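You operate a simulated robot arm through the tools that you are given. There is no shell and no other tool. Be economical: measure what you need, move in short steps, check, and stop when the job is done.

You run a simulated two-armed robot. Do the job below in one go: nothing can be reset, and whatever is moved stays where it is left.

## Task
Pack housings 75 and 56 in the blue crate, fit its lid and close both its latches.
Fine: one housing a cell.

It is judged by the outcome, as a careful person would: the job done as asked, and still so three seconds after it is handed in. It fails if anything else is knocked over, pushed out of place, dropped, spilled or broken. Lids that push on must go on centred and level and be pressed home; caps that screw on are set level and turned clockwise until they are tight.

## Robot
Two 7-joint arms with fingered hands on one trunk that stands fixed in place. Base frame: the origin is at the foot of the trunk, x ahead of it, y to its left, z up; the work surface is at about z = 860. Lengths are in mm, angles in rad, forces in N, time in s.
The left shoulder is at [30, 136, 1205], the right one opposite. Payload 5 kg a hand.
Tool frame (each hand has its own): the origin (TCP) lies between the finger pads and is the grasp point; the fingertips stand 42 mm ahead of it; z points along the fingers, y is the line along which they close. The gripper opens to 208 mm. The gripper's body begins 119 mm behind the TCP. The gripper is a hand of 4 fingers: y runs from the thumb to the fingers, the wrist lies at [0, 0, -332] in the tool frame, and closing takes about 1.5 s.
Orientation is that of the tool frame in the base frame, as a unit quaternion [w, x, y, z]. With the fingers straight down and closing along the base's y, the tool's x points along the base's -x, its y along +y and its z along -z.

## Interface
- The arms move only by the tool arm_command. It takes "left_moves", "right_moves" or both (then of equal length, played together; a hand with none holds still); each is a list of rows, each a list of 6 numbers: the shift along the base's x, y, z in mm, then the turn, a rotation vector about the base's x, y, z in rad. In form: [[x, y, z, wx, wy, wz], ...]. A call has 1 to 20 rows; each row shifts and turns the commanded pose from where the row before left it. "left_claw" and "right_claw" are, for a hand that has rows, the opening in per cent of the stroke, from 0 (shut) to 100 (fully open), set as the call begins (left out, the last holds). Each row takes 0.2 s and may step no farther than 50 mm and 0.15 rad from the row before; otherwise, or with a gripper value out of range, the whole call is refused. A pose out of reach is approached as far as the arm can. The call stops where the force on the tool passes 70 N (or 10 N more than at its start, if that is more) or the arm is blocked; 0.2 s more then pass. The fingers move at their own pace (about 72 mm/s each) and stop on an object; they squeeze with about 30 N. The grip force told is the motor's: it shows also when the fingers shut on nothing. Time passes only in rows, and 0.2 s behind the last, so rows that do not move let the fingers close. It gives the time, the measured TCP pose, the force on the tool (base axes), the opening and the grip force at its end, in the units of the frame above (readings bear some noise), with the torque about the TCP (base axes, N m) and any sound that the robot's microphone picked up, and new pictures: "show" is both (left out), scene, wrist or none (wrist: the cameras of the hands that moved).
- Cameras (640 x 400 px; columns grow to the right, rows downward): "scene" is now at [46.8, 26.5, 1940.1]; the picture's right is [0.15, -0.99, 0.00], its down [-0.78, -0.12, -0.62] and it looks along [0.61, 0.09, -0.79] (base axes); focal length 360 px, centre (320, 200). "left" rides on the left gripper at [-101, 1, -145] in its tool frame; the picture's right is [-0.01, -1.00, 0.00], its down [0.82, 0.00, -0.57] and it looks along [0.57, 0.00, 0.82] (tool axes); focal length 261 px, centre (320, 200). "right" rides on the right gripper at [101, 0, -145] in its tool frame; the picture's right is [0.00, 1.00, 0.00], its down [-0.82, 0.00, -0.57] and it looks along [-0.57, 0.00, 0.82] (tool axes); focal length 261 px, centre (320, 200). There is no depth. A picture from a camera that has moved, and an enlarged one, comes with that camera's place and axes in the base frame and with its lens. The place of the scene camera against the robot may be out by one fixed shift of up to 25 mm in any direction.
- slide_trunk(by): slides the trunk up (or, below 0, down) by that many mm; the arms and the scene camera ride with it, the base frame stays. It gives what a move gives, with no picture.
- grasp_type(shape, hand): the hand has 4 fingers and takes this shape, open, in about a second: jaw (thumb against the fingers, like two jaws); tri (thumb and two fingers); tip (a fingertip pinch); poke (one finger out to press); point (the index stretched); flat (the hand flat); cup (the hand cupped); fist (a fist). The gripper value then closes the fingers along that shape, each until it touches; the sizes above hold for jaw. It gives what a move gives, with no picture.
- head_to(pan, tilt): turns the head with the scene camera to pan (to the left, within 2.496 rad either way) and tilt (down, from -0.506 to 1.204), counted from straight ahead of the robot. It gives what a move gives, and a new picture of the scene camera.
- close_up(camera, box): a new picture of the part [left, top, right, bottom] of that camera's present view, enlarged. It takes no simulated time.
- hand_in(): hands the job in; it is judged then, once.

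Work in short steps. Places have to be worked out from the pictures, the camera data and where the tool is seen: move nearer, look again, correct. Check each grasp and each placing, and mend what went wrong. You have 120 turns and 200 pictures in all, those below and enlarged ones among them. Open the grippers and draw the arms clear of the work before you hand the job in, unless the task says otherwise; then end with one line.

The tools are called as name(argument=value, ...) on one line, values as JSON. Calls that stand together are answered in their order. arm_command: Moves the arms, as the interface text tells. Its arguments: {"type":"object","properties":{"left_moves":{"type":"array","items":{"type":"array","items":{"type":"number"}}},"left_claw":{"type":"number"},"right_moves":{"type":"array","items":{"type":"array","items":{"type":"number"}}},"right_claw":{"type":"number"},"show":{"type":"string","enum":["both","scene","wrist","none"]}},"required":[]} The other tools are called the same way: slide_trunk (by) slides the trunk up or down; grasp_type (shape, hand) gives the hand a shape; head_to (pan, tilt) turns the head that bears the scene camera; close_up (camera, box) takes an enlarged picture of a part of a camera's view; hand_in () hands the job in.

At the start:

```text
t: 0.0
left_tool_pos: [664.9, 349.2, 1339.0]
left_tcp_rot: [0.0, 0.0, 1.0, 0.0]
left_ft_force: [-0.2, -0.4, 0.1]
left_torque: [-0.04, -0.01, -0.02]
left_width: 207.8
left_grip_force: 0.0
left_shape: jaw
right_tool_pos: [733.0, -260.4, 1250.2]
right_tcp_rot: [0.0, 0.0, 1.0, 0.0]
right_ft_force: [0.1, 0.4, 0.5]
right_torque: [0.01, 0.02, -0.01]
right_width: 207.8
right_grip_force: 0.1
right_shape: jaw
trunk travel left (down, up): [-225.0, 265.0]
head pan, tilt: [0.148, 0.906]
```

scene: 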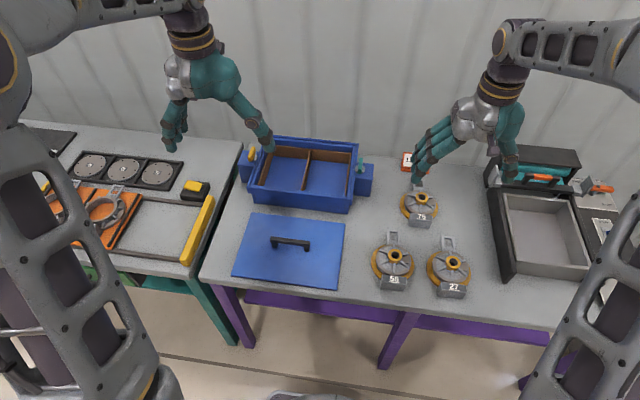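
right: 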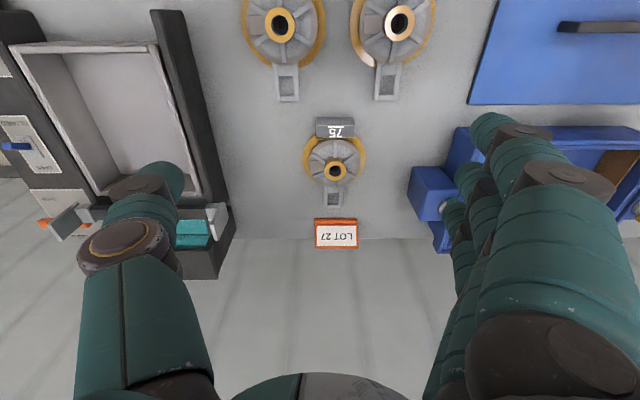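
left: 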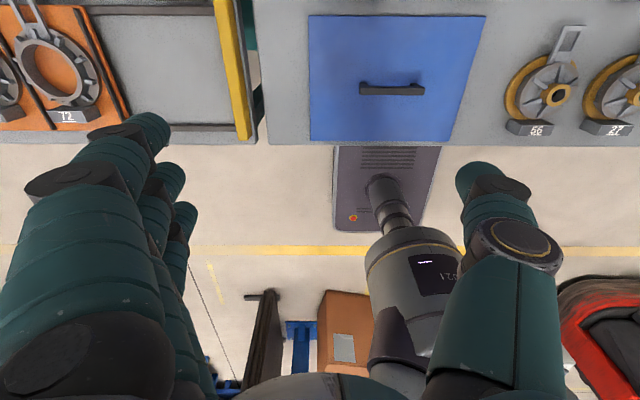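

I start by enlarging the scene around the crate and the housings to see their build.

close_up(camera="scene", box=[220, 120, 390, 226])

close_up(camera="scene", box=[350, 170, 510, 300])

```text
3.76 times, centred on (305, 173) of scene
camera zoom: at [46.8, 26.5, 1940.1], right [0.15, -0.99, 0.0], down [-0.78, -0.12, -0.62], along [0.61, 0.09, -0.79], focal length 1357 px, centre (376, 302)
```

zoom: 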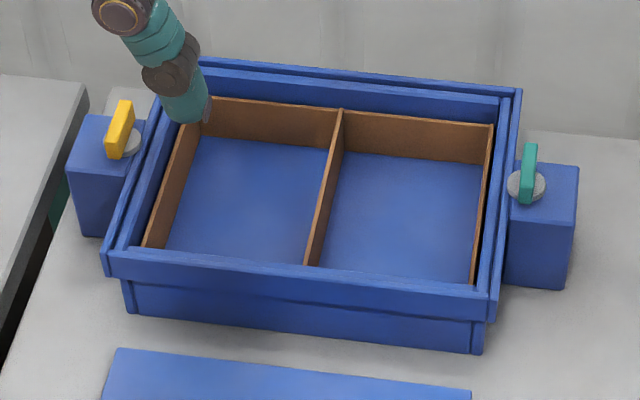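

```text
3.08 times, centred on (430, 235) of scene
camera zoom: at [46.8, 26.5, 1940.1], right [0.15, -0.99, 0.0], down [-0.78, -0.12, -0.62], along [0.61, 0.09, -0.79], focal length 1109 px, centre (-18, 92)
```

zoom: 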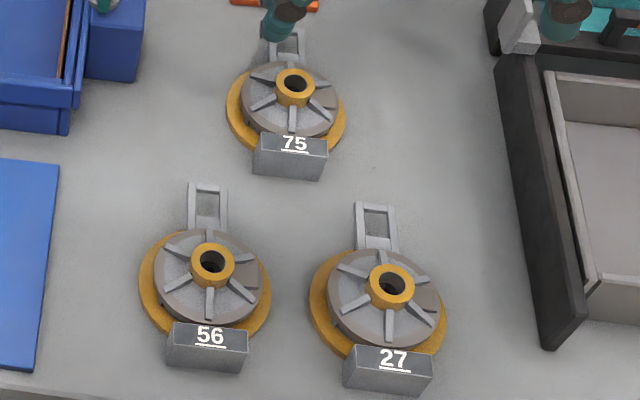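

The crate has two cells and a knob on a post on each side. I enlarge the right wrist view of the housings to see where they can be gripped.

close_up(camera="right", box=[230, 0, 450, 250])

arm_command(right_moves=[[0, 50, 0, 0, 0, 0], [0, 50, 0, 0, 0, 0], [0, 50, 0, 0, 0, 0], [0, 50, 0, 0, 0, 0], [0, 50, 0, 0, 0, 0], [0, 50, 0, 0, 0, 0]], show="wrist")

```text
1.60 times, centred on (340, 125) of right
camera zoom: at [634.4, -261.5, 1394.3], right [0.0, 1.0, 0.0], down [0.82, 0.0, 0.57], along [0.57, 0.0, -0.82], focal length 417 px, centre (288, 320)
```

zoom: 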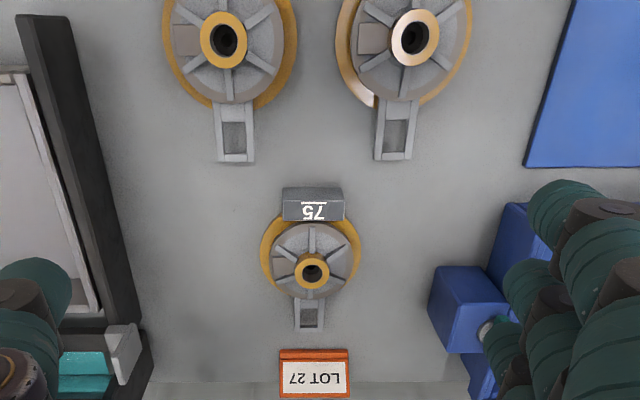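

```text
t: 1.4
left_tool_pos: [667.2, 351.5, 1338.1]
left_tcp_rot: [0.0, -0.001, 1.0, -0.001]
left_ft_force: [-0.3, 2.4, -0.7]
left_torque: [-0.28, -0.03, 0.02]
left_width: 207.8
left_grip_force: 0.0
left_shape: jaw
right_tool_pos: [732.5, 39.1, 1248.0]
right_tcp_rot: [0.0, 0.001, 1.0, -0.001]
right_ft_force: [0.4, -0.5, 0.0]
right_torque: [-0.02, 0.08, -0.01]
right_width: 208.0
right_grip_force: 0.0
right_shape: jaw
trunk travel left (down, up): [-225.0, 265.0]
head pan, tilt: [0.148, 0.906]
camera right: at [633.5, 38.4, 1392.2], right [0.01, 1.0, 0.0], down [0.82, 0.0, 0.57], along [0.57, 0.0, -0.82], focal length 261 px, centre (320, 200)
```

right: 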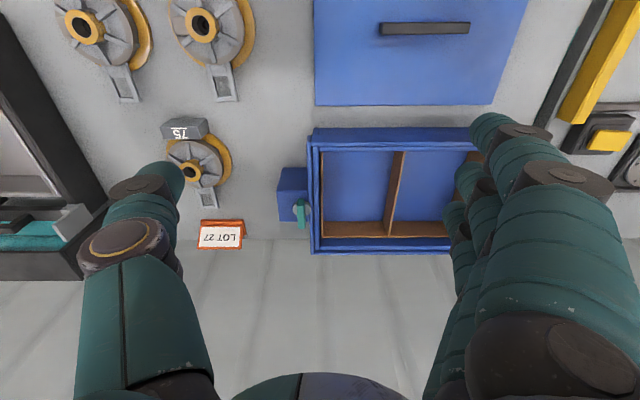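

Next I shift the left arm outward and centre the right camera on the crate to measure it.

arm_command(left_moves=[[0, 50, 0, 0, 0, 0], [0, 50, 0, 0, 0, 0], [0, 50, 0, 0, 0, 0], [0, 0, 0, 0, 0, 0]], right_moves=[[0, 35, 0, 0, 0, 0], [0, 40, 0, 0, 0, 0], [0, 40, 0, 0, 0, 0], [0, 40, 0, 0, 0, 0]])

```text
t: 2.4
left_tool_pos: [665.7, 497.1, 1337.3]
left_tcp_rot: [0.0, 0.0, 1.0, 0.001]
left_ft_force: [-0.1, 1.1, 0.2]
left_torque: [-0.16, -0.02, 0.04]
left_width: 207.7
left_grip_force: 0.0
left_shape: jaw
right_tool_pos: [733.9, 193.9, 1248.6]
right_tcp_rot: [0.0, 0.0, 1.0, -0.001]
right_ft_force: [0.3, -0.1, 0.0]
right_torque: [0.0, 0.1, -0.02]
right_width: 207.8
right_grip_force: 0.1
right_shape: jaw
trunk travel left (down, up): [-225.0, 265.0]
head pan, tilt: [0.148, 0.906]
camera scene: at [46.7, 28.5, 1940.0], right [0.15, -0.99, 0.0], down [-0.78, -0.12, -0.62], along [0.61, 0.09, -0.79], focal length 360 px, centre (320, 200)
camera right: at [634.5, 192.4, 1392.3], right [0.01, 1.0, 0.0], down [0.82, 0.0, 0.57], along [0.57, 0.0, -0.82], focal length 261 px, centre (320, 200)
camera left: at [767.2, 498.2, 1484.0], right [0.01, -1.0, 0.0], down [-0.82, 0.0, 0.57], along [-0.57, 0.0, -0.82], focal length 261 px, centre (320, 200)
```

scene: 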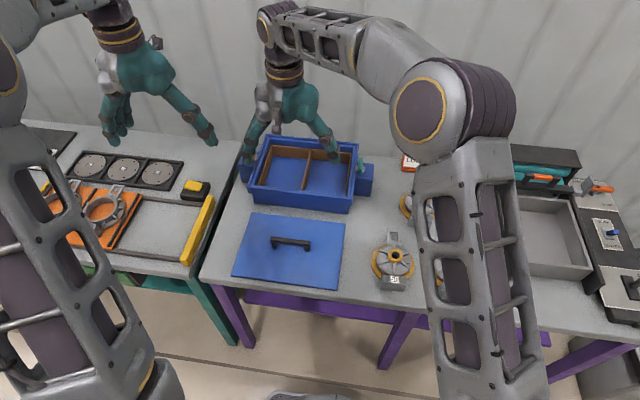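
right: 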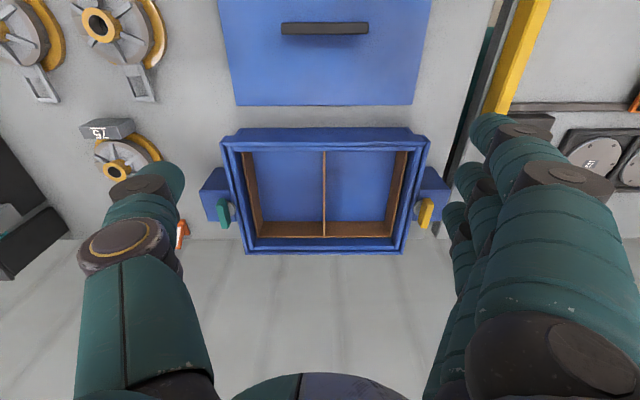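
left: 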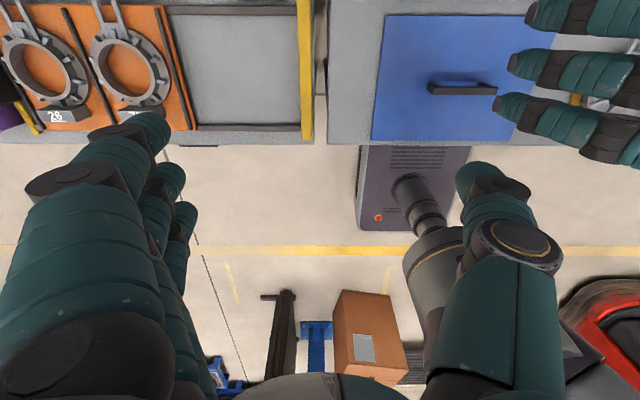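

Both sides are visible, so I enlarge the crate with its two latches, and the lid.

close_up(camera="right", box=[190, 110, 460, 270])

close_up(camera="right", box=[200, 0, 450, 150])

close_up(camera="scene", box=[225, 130, 385, 230])

```text
2.37 times, centred on (325, 190) of right
camera zoom: at [634.5, 192.4, 1392.3], right [0.01, 1.0, 0.0], down [0.82, 0.0, 0.57], along [0.57, 0.0, -0.82], focal length 618 px, centre (308, 224)
```

zoom: 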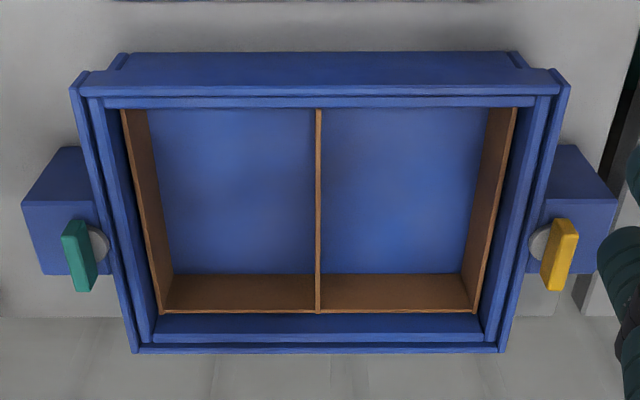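

```text
2.56 times, centred on (325, 75) of right
camera zoom: at [634.5, 192.4, 1392.3], right [0.01, 1.0, 0.0], down [0.82, 0.0, 0.57], along [0.57, 0.0, -0.82], focal length 667 px, centre (307, 520)
```

zoom: 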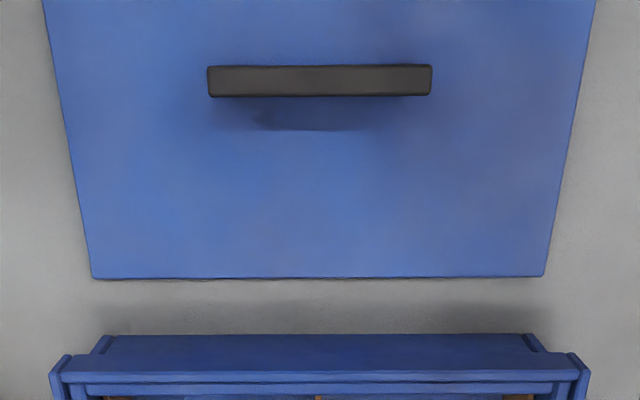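

```text
4.00 times, centred on (305, 180) of scene
camera zoom: at [46.7, 28.5, 1940.0], right [0.15, -0.99, 0.0], down [-0.78, -0.12, -0.62], along [0.61, 0.09, -0.79], focal length 1442 px, centre (380, 280)
```

zoom: 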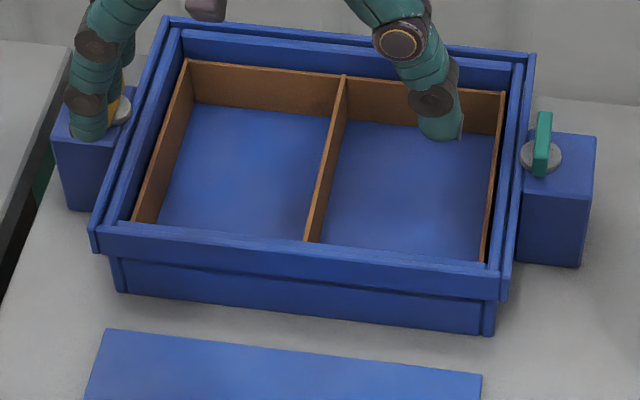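

I bring the right hand back over housing 56 for a near look at its shape.

arm_command(right_moves=[[-20, -48, 0, 0, 0, 0], [-20, -45, 0, 0, 0, 0], [-20, -45, 0, 0, 0, 0], [-20, -45, 0, 0, 0, 0], [-20, -45, -10, 0, 0, 0], [-20, -40, -25, 0, 0, 0], [-10, -40, -30, 0, 0, 0], [-5, -22, -40, 0, 0, 0], [0, 0, -40, 0, 0, 0], [0, 0, 0, 0, 0, 0]], show="both")

```text
refused: row 1 steps farther than a row can; nothing moved
```

The first row was a bit over 50 mm; I shorten it.

arm_command(right_moves=[[-20, -44, 0, 0, 0, 0], [-20, -44, 0, 0, 0, 0], [-20, -44, 0, 0, 0, 0], [-20, -44, 0, 0, 0, 0], [-20, -44, -10, 0, 0, 0], [-20, -38, -20, 0, 0, 0], [-10, -38, -30, 0, 0, 0], [-5, -28, -40, 0, 0, 0], [0, -6, -40, 0, 0, 0], [0, 0, 0, 0, 0, 0]], show="wrist")

```text
t: 4.6
left_tool_pos: [663.3, 495.3, 1340.7]
left_tcp_rot: [0.0, 0.0, 1.0, 0.0]
left_ft_force: [-1.1, 0.4, 1.2]
left_torque: [0.02, -0.1, -0.02]
left_width: 207.8
left_grip_force: 0.0
left_shape: jaw
right_tool_pos: [599.7, -134.6, 1111.0]
right_tcp_rot: [0.0, 0.0, 1.0, 0.001]
right_ft_force: [0.1, -0.1, 0.3]
right_torque: [-0.02, -0.06, -0.01]
right_width: 207.8
right_grip_force: 0.1
right_shape: jaw
trunk travel left (down, up): [-225.0, 265.0]
head pan, tilt: [0.148, 0.906]
camera right: at [499.8, -135.7, 1254.1], right [0.0, 1.0, 0.0], down [0.82, 0.0, 0.57], along [0.57, 0.0, -0.82], focal length 261 px, centre (320, 200)
```

right: 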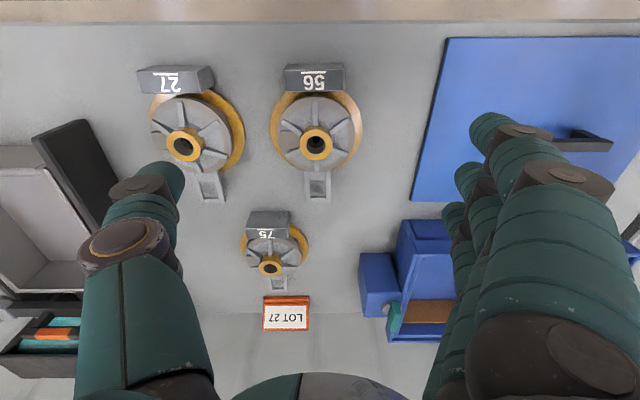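

close_up(camera="right", box=[225, 50, 405, 310])

```text
1.54 times, centred on (315, 180) of right
camera zoom: at [499.8, -135.7, 1254.1], right [0.0, 1.0, 0.0], down [0.82, 0.0, 0.57], along [0.57, 0.0, -0.82], focal length 401 px, centre (328, 231)
```

zoom: 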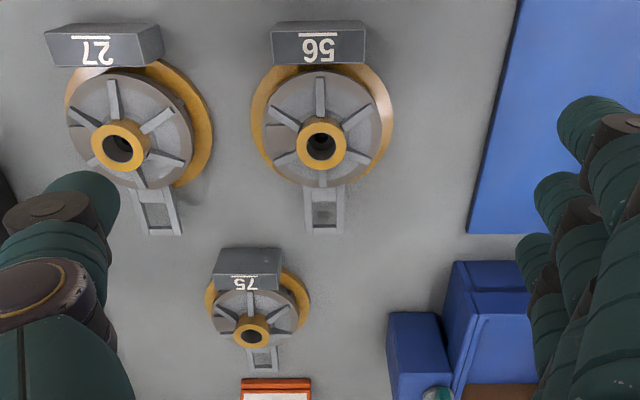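

The boss stands about 47 mm above the table. I move 45 mm forward so the housing's tag end lies directly below the camera and can be measured.

arm_command(right_moves=[[45, 0, 0, 0, 0, 0], [0, 0, 0, 0, 0, 0]], show="none")

close_up(camera="right", box=[200, 0, 420, 160])

```text
t: 5.2
left_tool_pos: [661.9, 496.8, 1340.1]
left_tcp_rot: [0.001, -0.001, 1.0, -0.001]
left_ft_force: [-1.5, -0.6, 1.1]
left_torque: [0.04, -0.19, 0.03]
left_width: 207.7
left_grip_force: 0.1
left_shape: jaw
right_tool_pos: [642.6, -135.7, 1113.0]
right_tcp_rot: [0.0, 0.0, 1.0, 0.0]
right_ft_force: [-0.2, -0.4, 0.9]
right_torque: [0.02, -0.13, 0.02]
right_width: 208.0
right_grip_force: 0.0
right_shape: jaw
trunk travel left (down, up): [-225.0, 265.0]
head pan, tilt: [0.148, 0.906]
```

```text
2.50 times, centred on (310, 80) of right
camera zoom: at [543.8, -136.6, 1256.5], right [0.0, 1.0, 0.0], down [0.82, 0.0, 0.57], along [0.57, 0.0, -0.82], focal length 652 px, centre (345, 500)
```

zoom: 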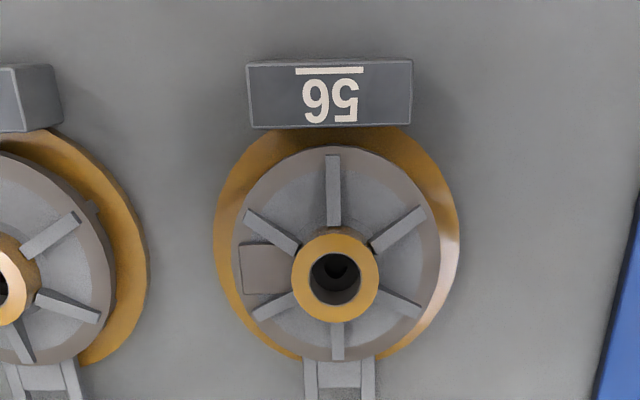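

The boss is at about (643.5, -141.5) with its top near z = 908, standing some 27 mm over the drum, so it is a good grip. I try the tri shape on the right hand and see how the fingers stand.

grasp_type(hand="right", shape="tri")

arm_command(right_moves=[[0, 0, 0, 0, 0, 0], [0, 0, 0, 0, 0, 0], [0, 0, 0, 0, 0, 0], [0, 0, 0, 0, 0, 0], [0, 0, 0, 0, 0, 0]], right_claw=30)

```text
t: 6.1
left_tool_pos: [665.5, 496.4, 1339.6]
left_tcp_rot: [0.0, 0.0, 1.0, -0.001]
left_ft_force: [0.7, 0.0, 0.0]
left_torque: [0.05, 0.0, 0.0]
left_width: 207.6
left_grip_force: 0.0
left_shape: jaw
right_tool_pos: [644.3, -134.8, 1111.5]
right_tcp_rot: [0.0, 0.0, 1.0, -0.001]
right_ft_force: [0.0, -1.0, -0.2]
right_torque: [0.02, -0.05, 0.01]
right_width: 208.1
right_grip_force: 0.1
right_shape: tri
trunk travel left (down, up): [-225.0, 265.0]
head pan, tilt: [0.148, 0.906]
```

```text
t: 7.3
left_tool_pos: [664.8, 495.7, 1339.5]
left_tcp_rot: [0.001, 0.0, 1.0, 0.001]
left_ft_force: [0.8, -0.4, -0.2]
left_torque: [0.01, -0.01, -0.01]
left_width: 207.9
left_grip_force: 0.1
left_shape: jaw
right_tool_pos: [644.3, -135.8, 1111.1]
right_tcp_rot: [0.0, 0.0, 1.0, 0.001]
right_ft_force: [0.9, 0.4, 0.2]
right_torque: [-0.02, -0.03, -0.01]
right_width: 63.0
right_grip_force: 0.0
right_shape: tri
trunk travel left (down, up): [-225.0, 265.0]
head pan, tilt: [0.148, 0.906]
camera scene: at [46.9, 26.6, 1940.1], right [0.15, -0.99, 0.0], down [-0.78, -0.12, -0.62], along [0.61, 0.09, -0.79], focal length 360 px, centre (320, 200)
camera right: at [545.6, -136.4, 1255.4], right [0.0, 1.0, 0.0], down [0.82, 0.0, 0.57], along [0.57, 0.0, -0.82], focal length 261 px, centre (320, 200)
```

scene: 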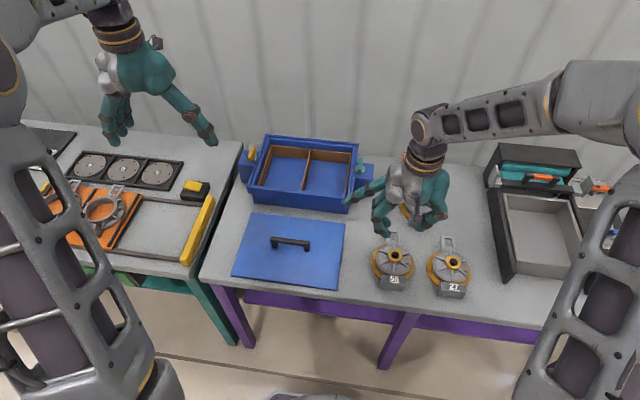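
right: 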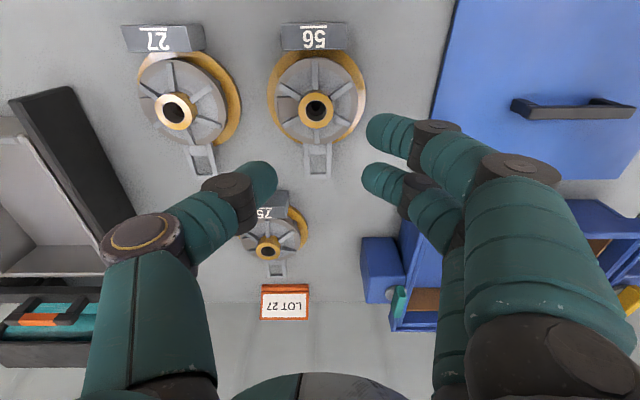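

Tri leaves one finger sticking out; plain jaw is cleaner. I set the right hand back to jaw and park it well to the right so the left arm, which reaches the crate best, can take housing 56.

grasp_type(hand="right", shape="jaw")

arm_command(right_moves=[[0, -30, 40, 0, 0, 0], [0, -30, 40, 0, 0, 0], [0, -40, 30, 0, 0, 0], [-10, -45, 15, 0, 0, 0], [-20, -45, 0, 0, 0, 0], [-20, -45, 0, 0, 0, 0], [-20, -45, 0, 0, 0, 0], [-20, -45, 0, 0, 0, 0]], left_moves=[[0, -45, 0, 0, 0, 0], [0, -45, 0, 0, 0, 0], [0, -45, 0, 0, 0, 0], [0, -45, 0, 0, 0, 0], [0, -45, 0, 0, 0, 0], [0, -45, 0, 0, 0, 0], [0, -45, 0, 0, 0, 0], [0, -45, 0, 0, 0, 0]], show="none")

arm_command(left_moves=[[0, -45, -20, 0, 0, 0], [0, -45, -20, 0, 0, 0], [0, -45, -20, 0, 0, 0], [-5, -45, -20, 0, 0, 0], [-5, -45, -20, 0, 0, 0], [-5, -45, -20, 0, 0, 0], [-5, -7, -40, 0, 0, 0], [0, 0, -40, 0, 0, 0], [0, 0, -40, 0, 0, 0], [0, 0, 0, 0, 0, 0]], show="both")

```text
t: 8.2
left_tool_pos: [665.8, 496.7, 1340.0]
left_tcp_rot: [0.0, 0.0, 1.0, 0.001]
left_ft_force: [0.4, 0.3, -0.6]
left_torque: [0.0, -0.01, -0.01]
left_width: 207.9
left_grip_force: 0.1
left_shape: jaw
right_tool_pos: [644.9, -133.9, 1110.6]
right_tcp_rot: [0.001, 0.001, 1.0, 0.0]
right_ft_force: [-0.2, -0.3, -0.5]
right_torque: [0.02, 0.02, 0.01]
right_width: 207.8
right_grip_force: 0.0
right_shape: jaw
trunk travel left (down, up): [-225.0, 265.0]
head pan, tilt: [0.148, 0.906]
```

```text
t: 10.0
left_tool_pos: [664.3, 135.4, 1338.1]
left_tcp_rot: [0.0, 0.0, 1.0, 0.001]
left_ft_force: [-0.1, -2.4, 1.0]
left_torque: [0.31, -0.01, 0.01]
left_width: 207.9
left_grip_force: 0.1
left_shape: jaw
right_tool_pos: [552.1, -465.7, 1234.1]
right_tcp_rot: [0.0, -0.001, 1.0, 0.001]
right_ft_force: [-0.6, -2.2, -1.2]
right_torque: [0.25, -0.08, 0.03]
right_width: 208.3
right_grip_force: 0.0
right_shape: jaw
trunk travel left (down, up): [-225.0, 265.0]
head pan, tilt: [0.148, 0.906]
```

```text
t: 12.2
left_tool_pos: [645.4, -137.7, 1099.5]
left_tcp_rot: [0.0, -0.001, 1.0, 0.0]
left_ft_force: [0.1, 0.1, 0.1]
left_torque: [-0.07, -0.1, -0.02]
left_width: 207.8
left_grip_force: 0.1
left_shape: jaw
right_tool_pos: [551.3, -461.4, 1234.9]
right_tcp_rot: [0.0, 0.0, 1.0, 0.0]
right_ft_force: [0.0, 0.4, 0.1]
right_torque: [0.01, -0.02, -0.01]
right_width: 208.0
right_grip_force: 0.0
right_shape: jaw
trunk travel left (down, up): [-225.0, 265.0]
head pan, tilt: [0.148, 0.906]
camera scene: at [45.7, 27.2, 1940.2], right [0.15, -0.99, 0.0], down [-0.78, -0.12, -0.62], along [0.61, 0.09, -0.79], focal length 360 px, centre (320, 200)
camera left: at [748.0, -137.5, 1244.0], right [0.01, -1.0, 0.0], down [-0.82, 0.0, 0.57], along [-0.57, 0.0, -0.82], focal length 261 px, centre (320, 200)
```

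scene: 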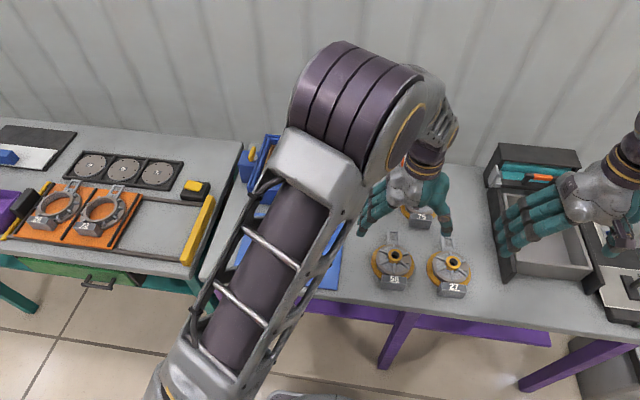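
left: 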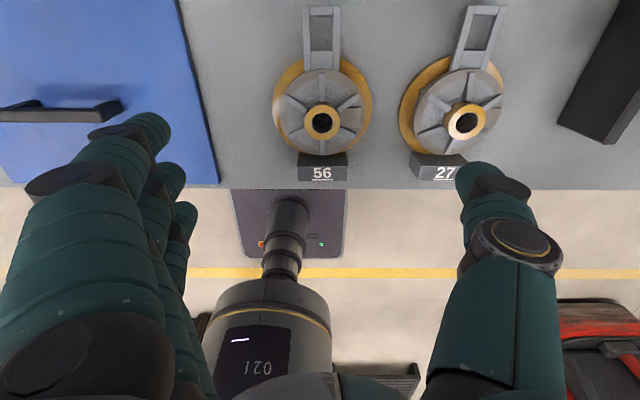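

Left view puts the boss at about (641, -141). I narrow the opening to about 95 mm so the thumb clears housing 27, centre over the boss, and go down to just above.

arm_command(left_moves=[[-4, -3, 0, 0, 0, 0], [0, 0, 0, 0, 0, 0], [0, 0, -40, 0, 0, 0], [0, 0, -40, 0, 0, 0], [0, 0, -40, 0, 0, 0], [0, 0, -20, 0, 0, 0], [0, 0, 0, 0, 0, 0]], left_claw=46, show="both")

close_up(camera="scene", box=[330, 190, 490, 300])

```text
t: 13.8
left_tool_pos: [642.8, -142.0, 956.7]
left_tcp_rot: [0.0, -0.001, 1.0, 0.0]
left_ft_force: [0.2, -0.2, 1.2]
left_torque: [0.0, -0.01, 0.02]
left_width: 96.6
left_grip_force: 0.1
left_shape: jaw
right_tool_pos: [551.6, -463.4, 1233.8]
right_tcp_rot: [-0.001, 0.0, 1.0, 0.0]
right_ft_force: [0.1, 0.1, -0.4]
right_torque: [-0.02, -0.01, -0.03]
right_width: 208.2
right_grip_force: 0.2
right_shape: jaw
trunk travel left (down, up): [-225.0, 265.0]
head pan, tilt: [0.148, 0.906]
camera scene: at [46.6, 26.4, 1940.1], right [0.15, -0.99, 0.0], down [-0.78, -0.12, -0.62], along [0.61, 0.09, -0.79], focal length 360 px, centre (320, 200)
camera left: at [744.3, -141.6, 1103.2], right [0.01, -1.0, 0.0], down [-0.82, 0.0, 0.57], along [-0.57, 0.0, -0.82], focal length 261 px, centre (320, 200)
```

scene: 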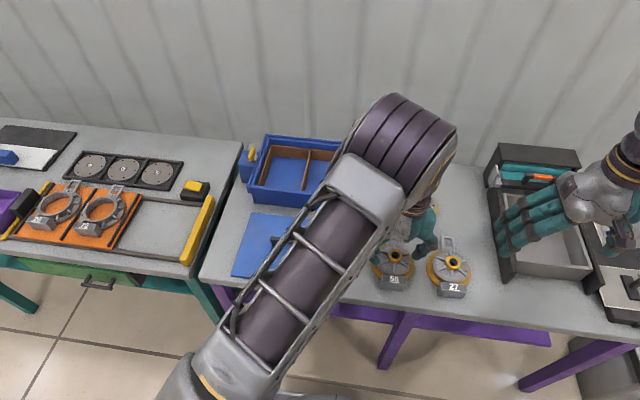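
left: 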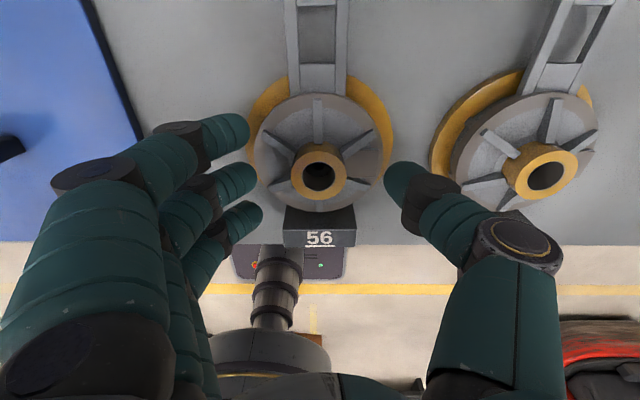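

```text
3.64 times, centred on (410, 245) of scene
camera zoom: at [46.6, 26.4, 1940.1], right [0.15, -0.99, 0.0], down [-0.78, -0.12, -0.62], along [0.61, 0.09, -0.79], focal length 1311 px, centre (-7, 36)
```

zoom: 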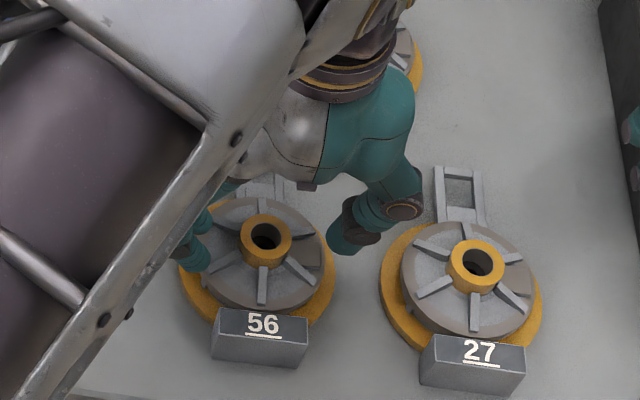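

The boss sits centred between thumb and middle finger. I go down 24 mm so the tips overlap the boss and close.

arm_command(left_moves=[[-2, 0, -14, 0, 0, 0], [0, 0, -10, 0, 0, 0]], show="none")

arm_command(left_moves=[[0, 0, 0, 0, 0, 0], [0, 0, 0, 0, 0, 0], [0, 0, 0, 0, 0, 0], [0, 0, 0, 0, 0, 0], [0, 0, 0, 0, 0, 0], [0, 0, 0, 0, 0, 0]], left_claw=0, show="wrist")

```text
t: 14.4
left_tool_pos: [641.3, -140.4, 934.2]
left_tcp_rot: [0.0, 0.0, 1.0, 0.0]
left_ft_force: [-0.5, 1.0, 1.9]
left_torque: [0.1, 0.05, 0.05]
left_width: 96.7
left_grip_force: 0.0
left_shape: jaw
right_tool_pos: [553.2, -461.3, 1234.7]
right_tcp_rot: [0.001, -0.001, 1.0, 0.0]
right_ft_force: [0.7, -0.8, 0.2]
right_torque: [0.0, 0.05, -0.01]
right_width: 207.8
right_grip_force: 0.1
right_shape: jaw
trunk travel left (down, up): [-225.0, 265.0]
head pan, tilt: [0.148, 0.906]
```

```text
t: 15.8
left_tool_pos: [642.2, -140.4, 937.5]
left_tcp_rot: [0.002, -0.001, 1.0, -0.001]
left_ft_force: [4.3, 12.6, 51.8]
left_torque: [0.45, -0.18, -0.04]
left_width: 65.9
left_grip_force: 30.0
left_shape: jaw
right_tool_pos: [551.6, -460.5, 1236.5]
right_tcp_rot: [0.001, -0.002, 1.0, -0.001]
right_ft_force: [0.0, 0.0, 0.3]
right_torque: [0.01, 0.01, 0.01]
right_width: 207.8
right_grip_force: 0.1
right_shape: jaw
trunk travel left (down, up): [-225.0, 265.0]
head pan, tilt: [0.148, 0.906]
camera left: at [742.3, -139.8, 1083.8], right [0.01, -1.0, 0.0], down [-0.82, 0.0, 0.57], along [-0.57, 0.0, -0.82], focal length 261 px, centre (320, 200)
```

left: 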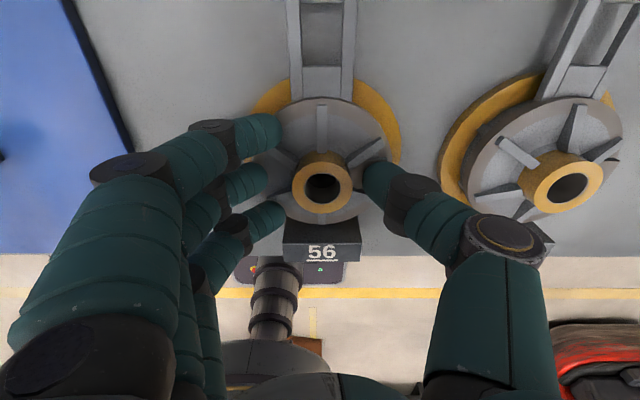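

The fingertips curl down onto the drum before reaching the boss (52 N up). I reopen, raise 11 mm and close again.

arm_command(left_moves=[[0, 0, 0, 0, 0, 0], [0, 0, 0, 0, 0, 0], [0, 0, 11, 0, 0, 0]], left_claw=40, show="none")

arm_command(left_moves=[[0, 0, 0, 0, 0, 0], [0, 0, 0, 0, 0, 0], [0, 0, 0, 0, 0, 0], [0, 0, 0, 0, 0, 0], [0, 0, 0, 0, 0, 0], [0, 0, 0, 0, 0, 0]], left_claw=0, show="wrist")

```text
t: 16.6
left_tool_pos: [636.0, -140.7, 941.3]
left_tcp_rot: [-0.003, 0.0, 1.0, 0.001]
left_ft_force: [-0.2, 0.0, 0.4]
left_torque: [0.05, 0.01, 0.0]
left_width: 82.5
left_grip_force: 0.0
left_shape: jaw
right_tool_pos: [551.9, -462.7, 1232.8]
right_tcp_rot: [0.0, 0.001, 1.0, 0.0]
right_ft_force: [-0.6, -0.4, 0.0]
right_torque: [0.06, -0.01, 0.0]
right_width: 208.0
right_grip_force: 0.1
right_shape: jaw
trunk travel left (down, up): [-225.0, 265.0]
head pan, tilt: [0.148, 0.906]
```

```text
t: 18.0
left_tool_pos: [641.1, -141.2, 945.1]
left_tcp_rot: [0.0, -0.001, 1.0, -0.001]
left_ft_force: [0.3, -2.0, -0.2]
left_torque: [0.16, 0.01, 0.01]
left_width: 21.4
left_grip_force: 30.1
left_shape: jaw
right_tool_pos: [553.1, -461.7, 1233.7]
right_tcp_rot: [0.0, 0.0, 1.0, 0.0]
right_ft_force: [0.3, -0.6, 0.2]
right_torque: [-0.01, 0.0, 0.0]
right_width: 207.9
right_grip_force: 0.0
right_shape: jaw
trunk travel left (down, up): [-225.0, 265.0]
head pan, tilt: [0.148, 0.906]
camera left: at [742.6, -141.3, 1090.5], right [0.01, -1.0, 0.0], down [-0.82, 0.0, 0.57], along [-0.57, 0.0, -0.82], focal length 261 px, centre (320, 200)
```

left: 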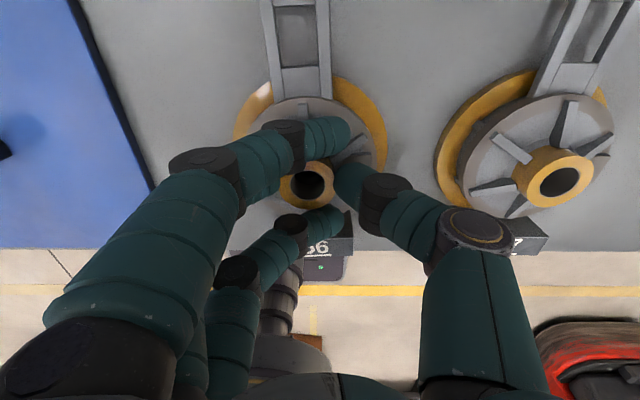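

The thumb and middle finger appear to hold the boss with the side fingers flanking it. I test-lift 40 mm.

arm_command(left_moves=[[0, 0, 15, 0, 0, 0], [0, 0, 25, 0, 0, 0], [0, 0, 0, 0, 0, 0]], show="both")

```text
t: 18.8
left_tool_pos: [641.0, -140.4, 985.9]
left_tcp_rot: [0.0, -0.001, 1.0, 0.001]
left_ft_force: [1.0, -0.7, -5.2]
left_torque: [-0.06, -0.03, -0.04]
left_width: 20.5
left_grip_force: 29.9
left_shape: jaw
right_tool_pos: [553.6, -461.6, 1232.2]
right_tcp_rot: [0.0, 0.0, 1.0, 0.0]
right_ft_force: [0.4, -0.7, 0.3]
right_torque: [-0.01, 0.04, 0.01]
right_width: 207.8
right_grip_force: 0.0
right_shape: jaw
trunk travel left (down, up): [-225.0, 265.0]
head pan, tilt: [0.148, 0.906]
camera scene: at [48.0, 26.0, 1940.0], right [0.15, -0.99, 0.0], down [-0.78, -0.12, -0.62], along [0.61, 0.09, -0.79], focal length 360 px, centre (320, 200)
camera left: at [743.3, -140.7, 1130.5], right [0.01, -1.0, 0.0], down [-0.82, 0.0, 0.57], along [-0.57, 0.0, -0.82], focal length 261 px, centre (320, 200)
```

scene: 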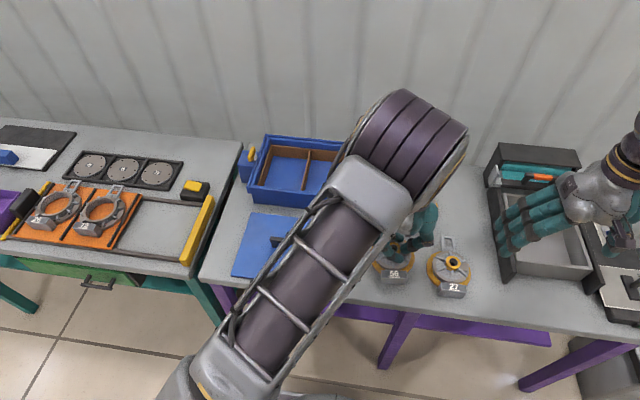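
left: 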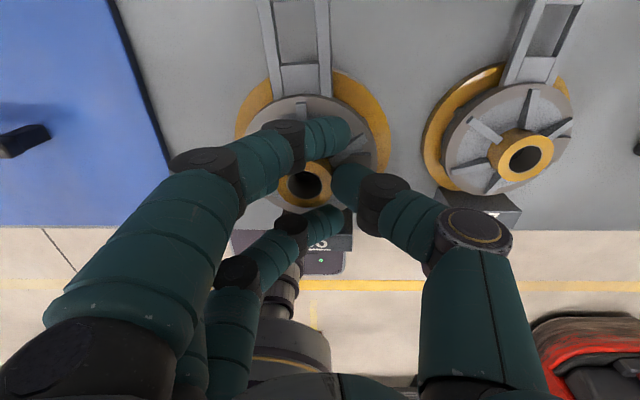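

Lift works: about 5 N hangs in the hand. I raise it and carry it toward the left cell, staying well over the rim.

arm_command(left_moves=[[0, 0, 40, 0, 0, 0], [0, 0, 40, 0, 0, 0], [0, 0, 40, 0, 0, 0], [10, 40, 10, 0, 0, 0], [20, 40, 0, 0, 0, 0], [25, 40, 0, 0, 0, 0], [25, 40, 0, 0, 0, 0], [25, 40, 0, 0, 0, 0], [25, 40, 0, 0, 0, 0], [25, 40, 0, 0, 0, 0], [25, 40, 0, 0, 0, 0], [25, 40, 0, 0, 0, 0], [25, 40, 0, 0, 0, 0], [25, 10, 0, 0, 0, 0], [25, 0, 0, 0, 0, 0], [15, 0, 0, 0, 0, 0], [0, 0, 0, 0, 0, 0]], show="both")

```text
t: 22.4
left_tool_pos: [936.1, 266.5, 1117.0]
left_tcp_rot: [0.0, 0.0, 1.0, 0.0]
left_ft_force: [-0.2, -0.7, -4.0]
left_torque: [0.0, -0.1, -0.01]
left_width: 20.2
left_grip_force: 30.1
left_shape: jaw
right_tool_pos: [552.4, -461.2, 1234.2]
right_tcp_rot: [0.0, 0.0, 1.0, 0.0]
right_ft_force: [0.2, -0.7, -0.4]
right_torque: [0.03, -0.06, 0.01]
right_width: 207.9
right_grip_force: 0.1
right_shape: jaw
trunk travel left (down, up): [-225.0, 265.0]
head pan, tilt: [0.148, 0.906]
camera scene: at [46.6, 26.1, 1940.1], right [0.15, -0.99, 0.0], down [-0.78, -0.12, -0.62], along [0.61, 0.09, -0.79], focal length 360 px, centre (320, 200)
camera left: at [1038.2, 268.1, 1261.9], right [0.01, -1.0, 0.0], down [-0.82, 0.0, 0.57], along [-0.57, 0.0, -0.82], focal length 261 px, centre (320, 200)
```

scene: 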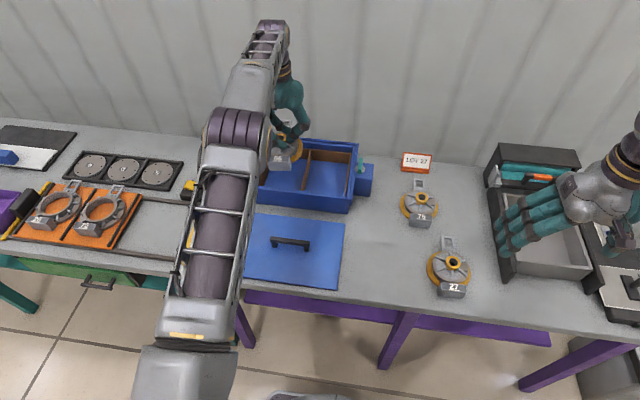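
left: 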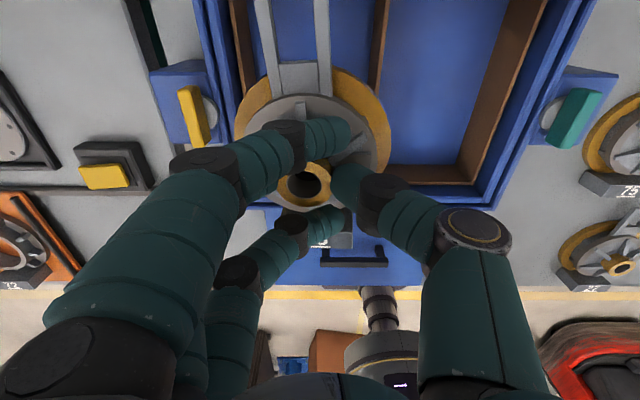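

The reach is fine. I enlarge this view to line the housing up with the cell.

close_up(camera="left", box=[140, 0, 460, 200])

```text
2.00 times, centred on (300, 100) of left
camera zoom: at [1038.2, 268.1, 1261.9], right [0.01, -1.0, 0.0], down [-0.82, 0.0, 0.57], along [-0.57, 0.0, -0.82], focal length 521 px, centre (360, 400)
```

zoom: 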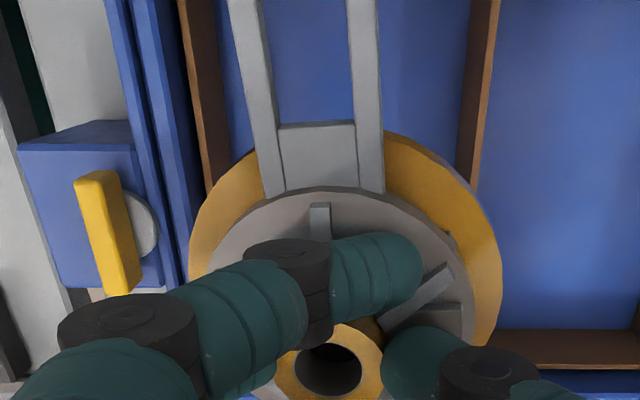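

Yaw looks about 0.08 off and the tag end seems to droop. I check the tilt from the scene camera.

close_up(camera="scene", box=[240, 110, 370, 200])

```text
4.44 times, centred on (305, 155) of scene
camera zoom: at [46.6, 26.1, 1940.1], right [0.15, -0.99, 0.0], down [-0.78, -0.12, -0.62], along [0.61, 0.09, -0.79], focal length 1602 px, centre (387, 400)
```

zoom: 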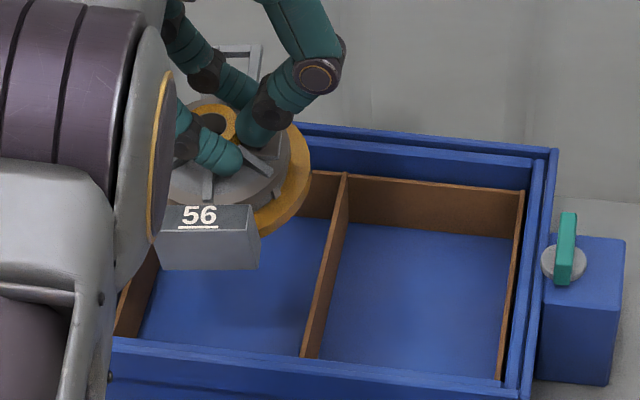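

The housing is level fore and aft but rolled and yawed by roughly 0.08 rad. I correct both (this also shifts it into the middle of the cell), move 3 mm forward, and look again.

arm_command(left_moves=[[3, 0, -15, 0.08, 0, 0], [0, 0, -15, 0, 0, -0.08], [0, 0, 0, 0, 0, 0], [0, 0, 0, 0, 0, 0]], show="none")

close_up(camera="left", box=[140, 0, 460, 200])

```text
t: 23.4
left_tool_pos: [939.4, 268.7, 1084.9]
left_tcp_rot: [0.001, 0.04, 0.998, 0.041]
left_ft_force: [0.3, 0.1, -4.0]
left_torque: [-0.09, -0.03, 0.03]
left_width: 20.3
left_grip_force: 30.5
left_shape: jaw
right_tool_pos: [553.9, -461.6, 1233.3]
right_tcp_rot: [0.0, 0.0, 1.0, 0.0]
right_ft_force: [0.3, -0.2, 0.0]
right_torque: [-0.02, -0.04, 0.01]
right_width: 207.9
right_grip_force: 0.1
right_shape: jaw
trunk travel left (down, up): [-225.0, 265.0]
head pan, tilt: [0.148, 0.906]
```

```text
2.00 times, centred on (300, 100) of left
camera zoom: at [1039.8, 248.9, 1229.8], right [-0.07, -0.99, -0.08], down [-0.82, 0.02, 0.57], along [-0.57, 0.11, -0.82], focal length 521 px, centre (360, 400)
```

zoom: 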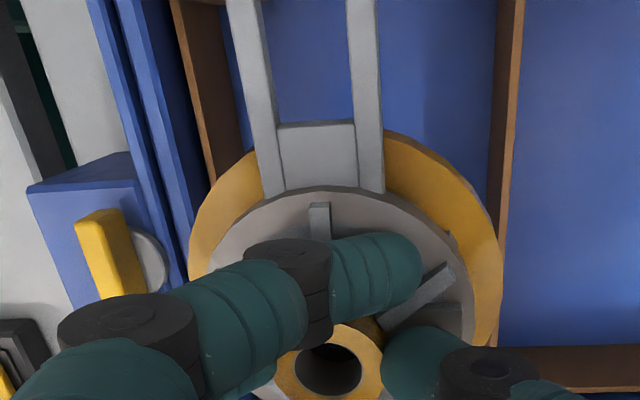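

Yaw is now right and the flange is centred within about 2 mm. I shift slightly and lower into the cell until its bottom is below the liner edge.

arm_command(left_moves=[[-1, -2, -30, 0, 0, 0], [0, 0, -30, 0, 0, 0], [0, 0, -15, 0, 0, 0], [0, 0, 0, 0, 0, 0]], show="scene")

close_up(camera="left", box=[140, 0, 460, 200])

close_up(camera="scene", box=[240, 120, 370, 210])

```text
t: 24.4
left_tool_pos: [938.7, 266.2, 1007.6]
left_tcp_rot: [0.001, 0.039, 0.998, 0.04]
left_ft_force: [0.3, 0.7, -5.1]
left_torque: [-0.05, -0.09, 0.0]
left_width: 20.6
left_grip_force: 30.0
left_shape: jaw
right_tool_pos: [552.8, -460.0, 1234.3]
right_tcp_rot: [0.0, 0.0, 1.0, 0.0]
right_ft_force: [-0.8, -0.2, -0.2]
right_torque: [-0.02, 0.0, 0.0]
right_width: 208.1
right_grip_force: 0.2
right_shape: jaw
trunk travel left (down, up): [-225.0, 265.0]
head pan, tilt: [0.148, 0.906]
camera scene: at [47.0, 26.7, 1940.1], right [0.15, -0.99, 0.0], down [-0.78, -0.12, -0.62], along [0.61, 0.09, -0.79], focal length 360 px, centre (320, 200)
```

scene: 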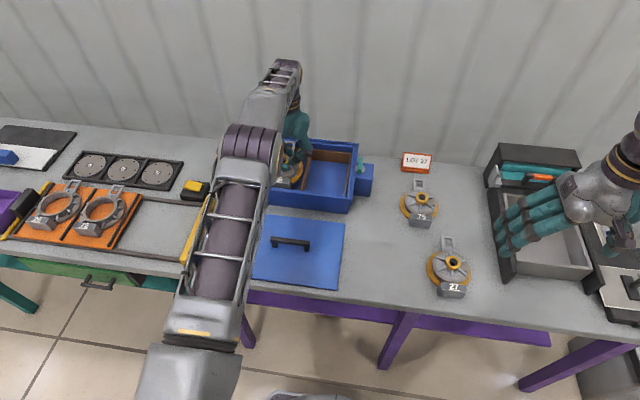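

```text
2.00 times, centred on (300, 100) of left
camera zoom: at [1039.2, 246.6, 1153.5], right [-0.07, -0.99, -0.08], down [-0.82, 0.02, 0.57], along [-0.56, 0.11, -0.82], focal length 521 px, centre (360, 400)
```

zoom: 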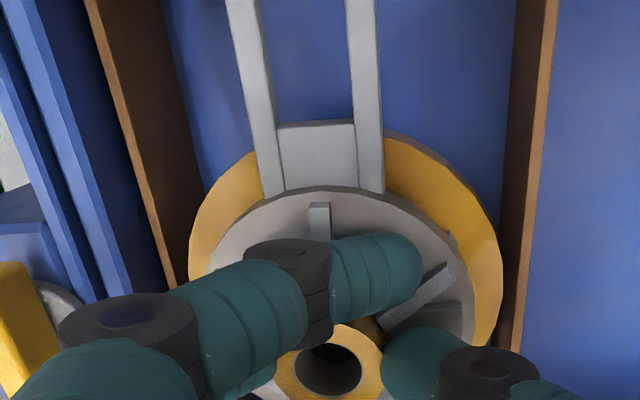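

```text
4.44 times, centred on (305, 165) of scene
camera zoom: at [47.0, 26.7, 1940.1], right [0.15, -0.99, 0.0], down [-0.78, -0.12, -0.62], along [0.61, 0.09, -0.79], focal length 1602 px, centre (387, 356)
```

zoom: 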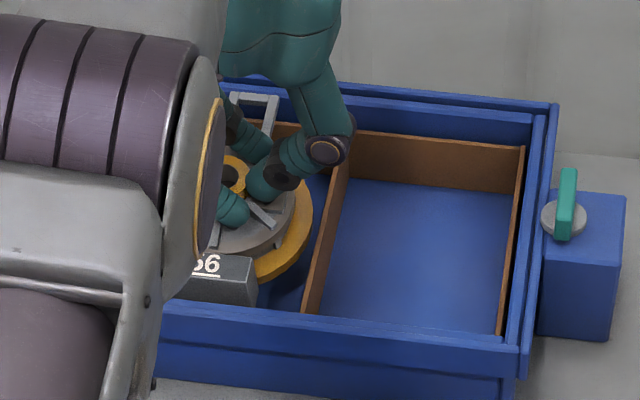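

The flange is evenly between the liners; the handle end looks a bit close to the back wall. I shift 3 mm back and lower in small steps watching the force.

arm_command(left_moves=[[-3, 0, 0, 0, 0, 0], [0, 0, -12, 0, 0, 0], [0, 0, -12, 0, 0, 0], [0, 0, -8, 0, 0, 0], [0, 0, 0, 0, 0, 0]], show="none")

close_up(camera="left", box=[140, 0, 460, 200])

close_up(camera="scene", box=[240, 120, 370, 210])

```text
t: 25.6
left_tool_pos: [934.3, 266.6, 978.4]
left_tcp_rot: [0.001, 0.039, 0.998, 0.04]
left_ft_force: [0.1, -0.8, -4.2]
left_torque: [-0.06, -0.06, 0.0]
left_width: 20.2
left_grip_force: 30.5
left_shape: jaw
right_tool_pos: [552.7, -462.4, 1234.0]
right_tcp_rot: [0.001, 0.0, 1.0, 0.0]
right_ft_force: [-1.1, -0.3, -0.1]
right_torque: [-0.02, 0.0, 0.01]
right_width: 208.0
right_grip_force: 0.0
right_shape: jaw
trunk travel left (down, up): [-225.0, 265.0]
head pan, tilt: [0.148, 0.906]
```

```text
2.00 times, centred on (300, 100) of left
camera zoom: at [1035.1, 246.9, 1123.0], right [-0.07, -0.99, -0.08], down [-0.82, 0.02, 0.57], along [-0.57, 0.11, -0.82], focal length 521 px, centre (360, 400)
```

zoom: 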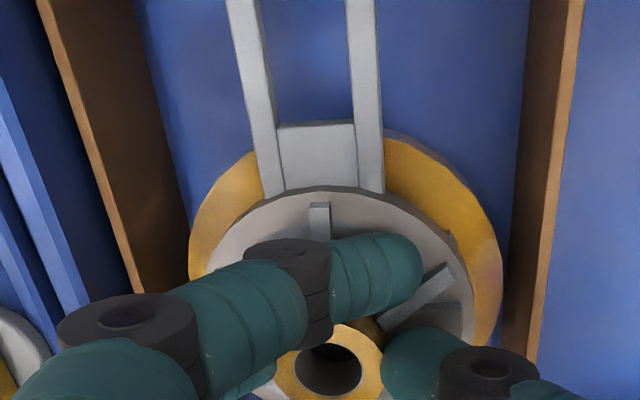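

```text
4.44 times, centred on (305, 165) of scene
camera zoom: at [47.3, 26.4, 1940.1], right [0.15, -0.99, 0.0], down [-0.78, -0.12, -0.62], along [0.61, 0.09, -0.79], focal length 1602 px, centre (387, 356)
```

zoom: 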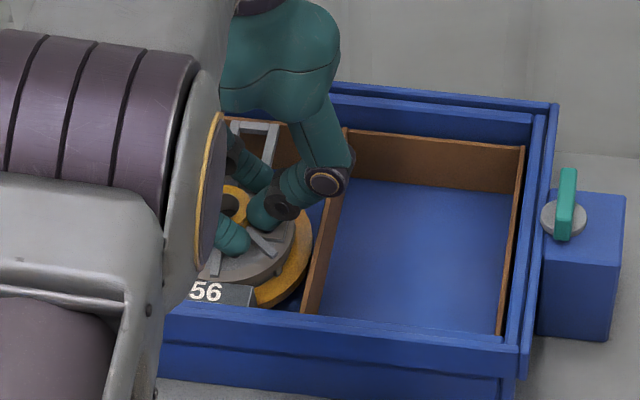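

The handle end is inside the back liner and the tag inside the front. I continue down to the floor.

arm_command(left_moves=[[0, 0, -10, 0, 0, 0], [0, 0, -6, 0, 0, 0], [0, 0, -4, 0, 0, 0], [0, 0, 0, 0, 0, 0]], show="none")

```text
t: 26.6
left_tool_pos: [933.5, 266.8, 958.1]
left_tcp_rot: [0.001, 0.038, 0.998, 0.04]
left_ft_force: [0.1, -1.2, -3.3]
left_torque: [0.01, 0.01, -0.04]
left_width: 20.5
left_grip_force: 29.7
left_shape: jaw
right_tool_pos: [553.6, -461.3, 1233.9]
right_tcp_rot: [0.0, 0.0, 1.0, 0.0]
right_ft_force: [0.4, -0.8, -0.2]
right_torque: [-0.01, -0.03, 0.01]
right_width: 208.0
right_grip_force: 0.1
right_shape: jaw
trunk travel left (down, up): [-225.0, 265.0]
head pan, tilt: [0.148, 0.906]
```

Force has dropped slightly (about -3.3 N), so contact may be starting. I go on in small steps.

arm_command(left_moves=[[0, 0, -3, 0, 0, 0], [0, 0, -3, 0, 0, 0], [0, 0, 0, 0, 0, 0]], show="none")

close_up(camera="left", box=[140, 0, 460, 200])

```text
t: 27.4
left_tool_pos: [933.6, 266.6, 954.6]
left_tcp_rot: [0.003, 0.04, 0.998, 0.04]
left_ft_force: [-0.9, -5.0, 12.3]
left_torque: [0.19, 0.08, 0.03]
left_width: 21.2
left_grip_force: 29.6
left_shape: jaw
right_tool_pos: [551.7, -462.1, 1233.7]
right_tcp_rot: [0.0, 0.0, 1.0, 0.0]
right_ft_force: [-0.5, 0.3, -0.5]
right_torque: [-0.01, -0.06, -0.02]
right_width: 207.5
right_grip_force: 0.0
right_shape: jaw
trunk travel left (down, up): [-225.0, 265.0]
head pan, tilt: [0.148, 0.906]
```

```text
2.00 times, centred on (300, 100) of left
camera zoom: at [1034.7, 246.9, 1099.8], right [-0.07, -0.99, -0.08], down [-0.82, 0.02, 0.57], along [-0.56, 0.11, -0.82], focal length 521 px, centre (360, 400)
```

zoom: 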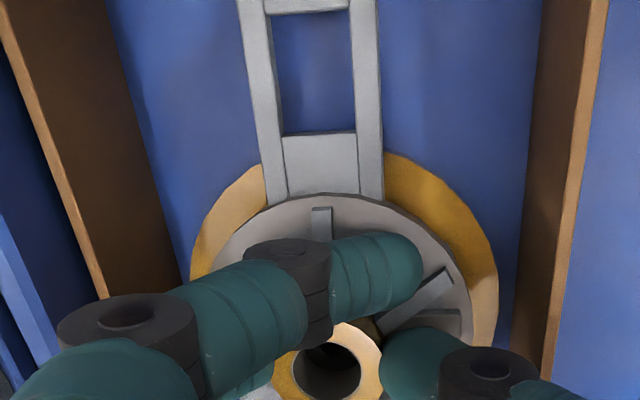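

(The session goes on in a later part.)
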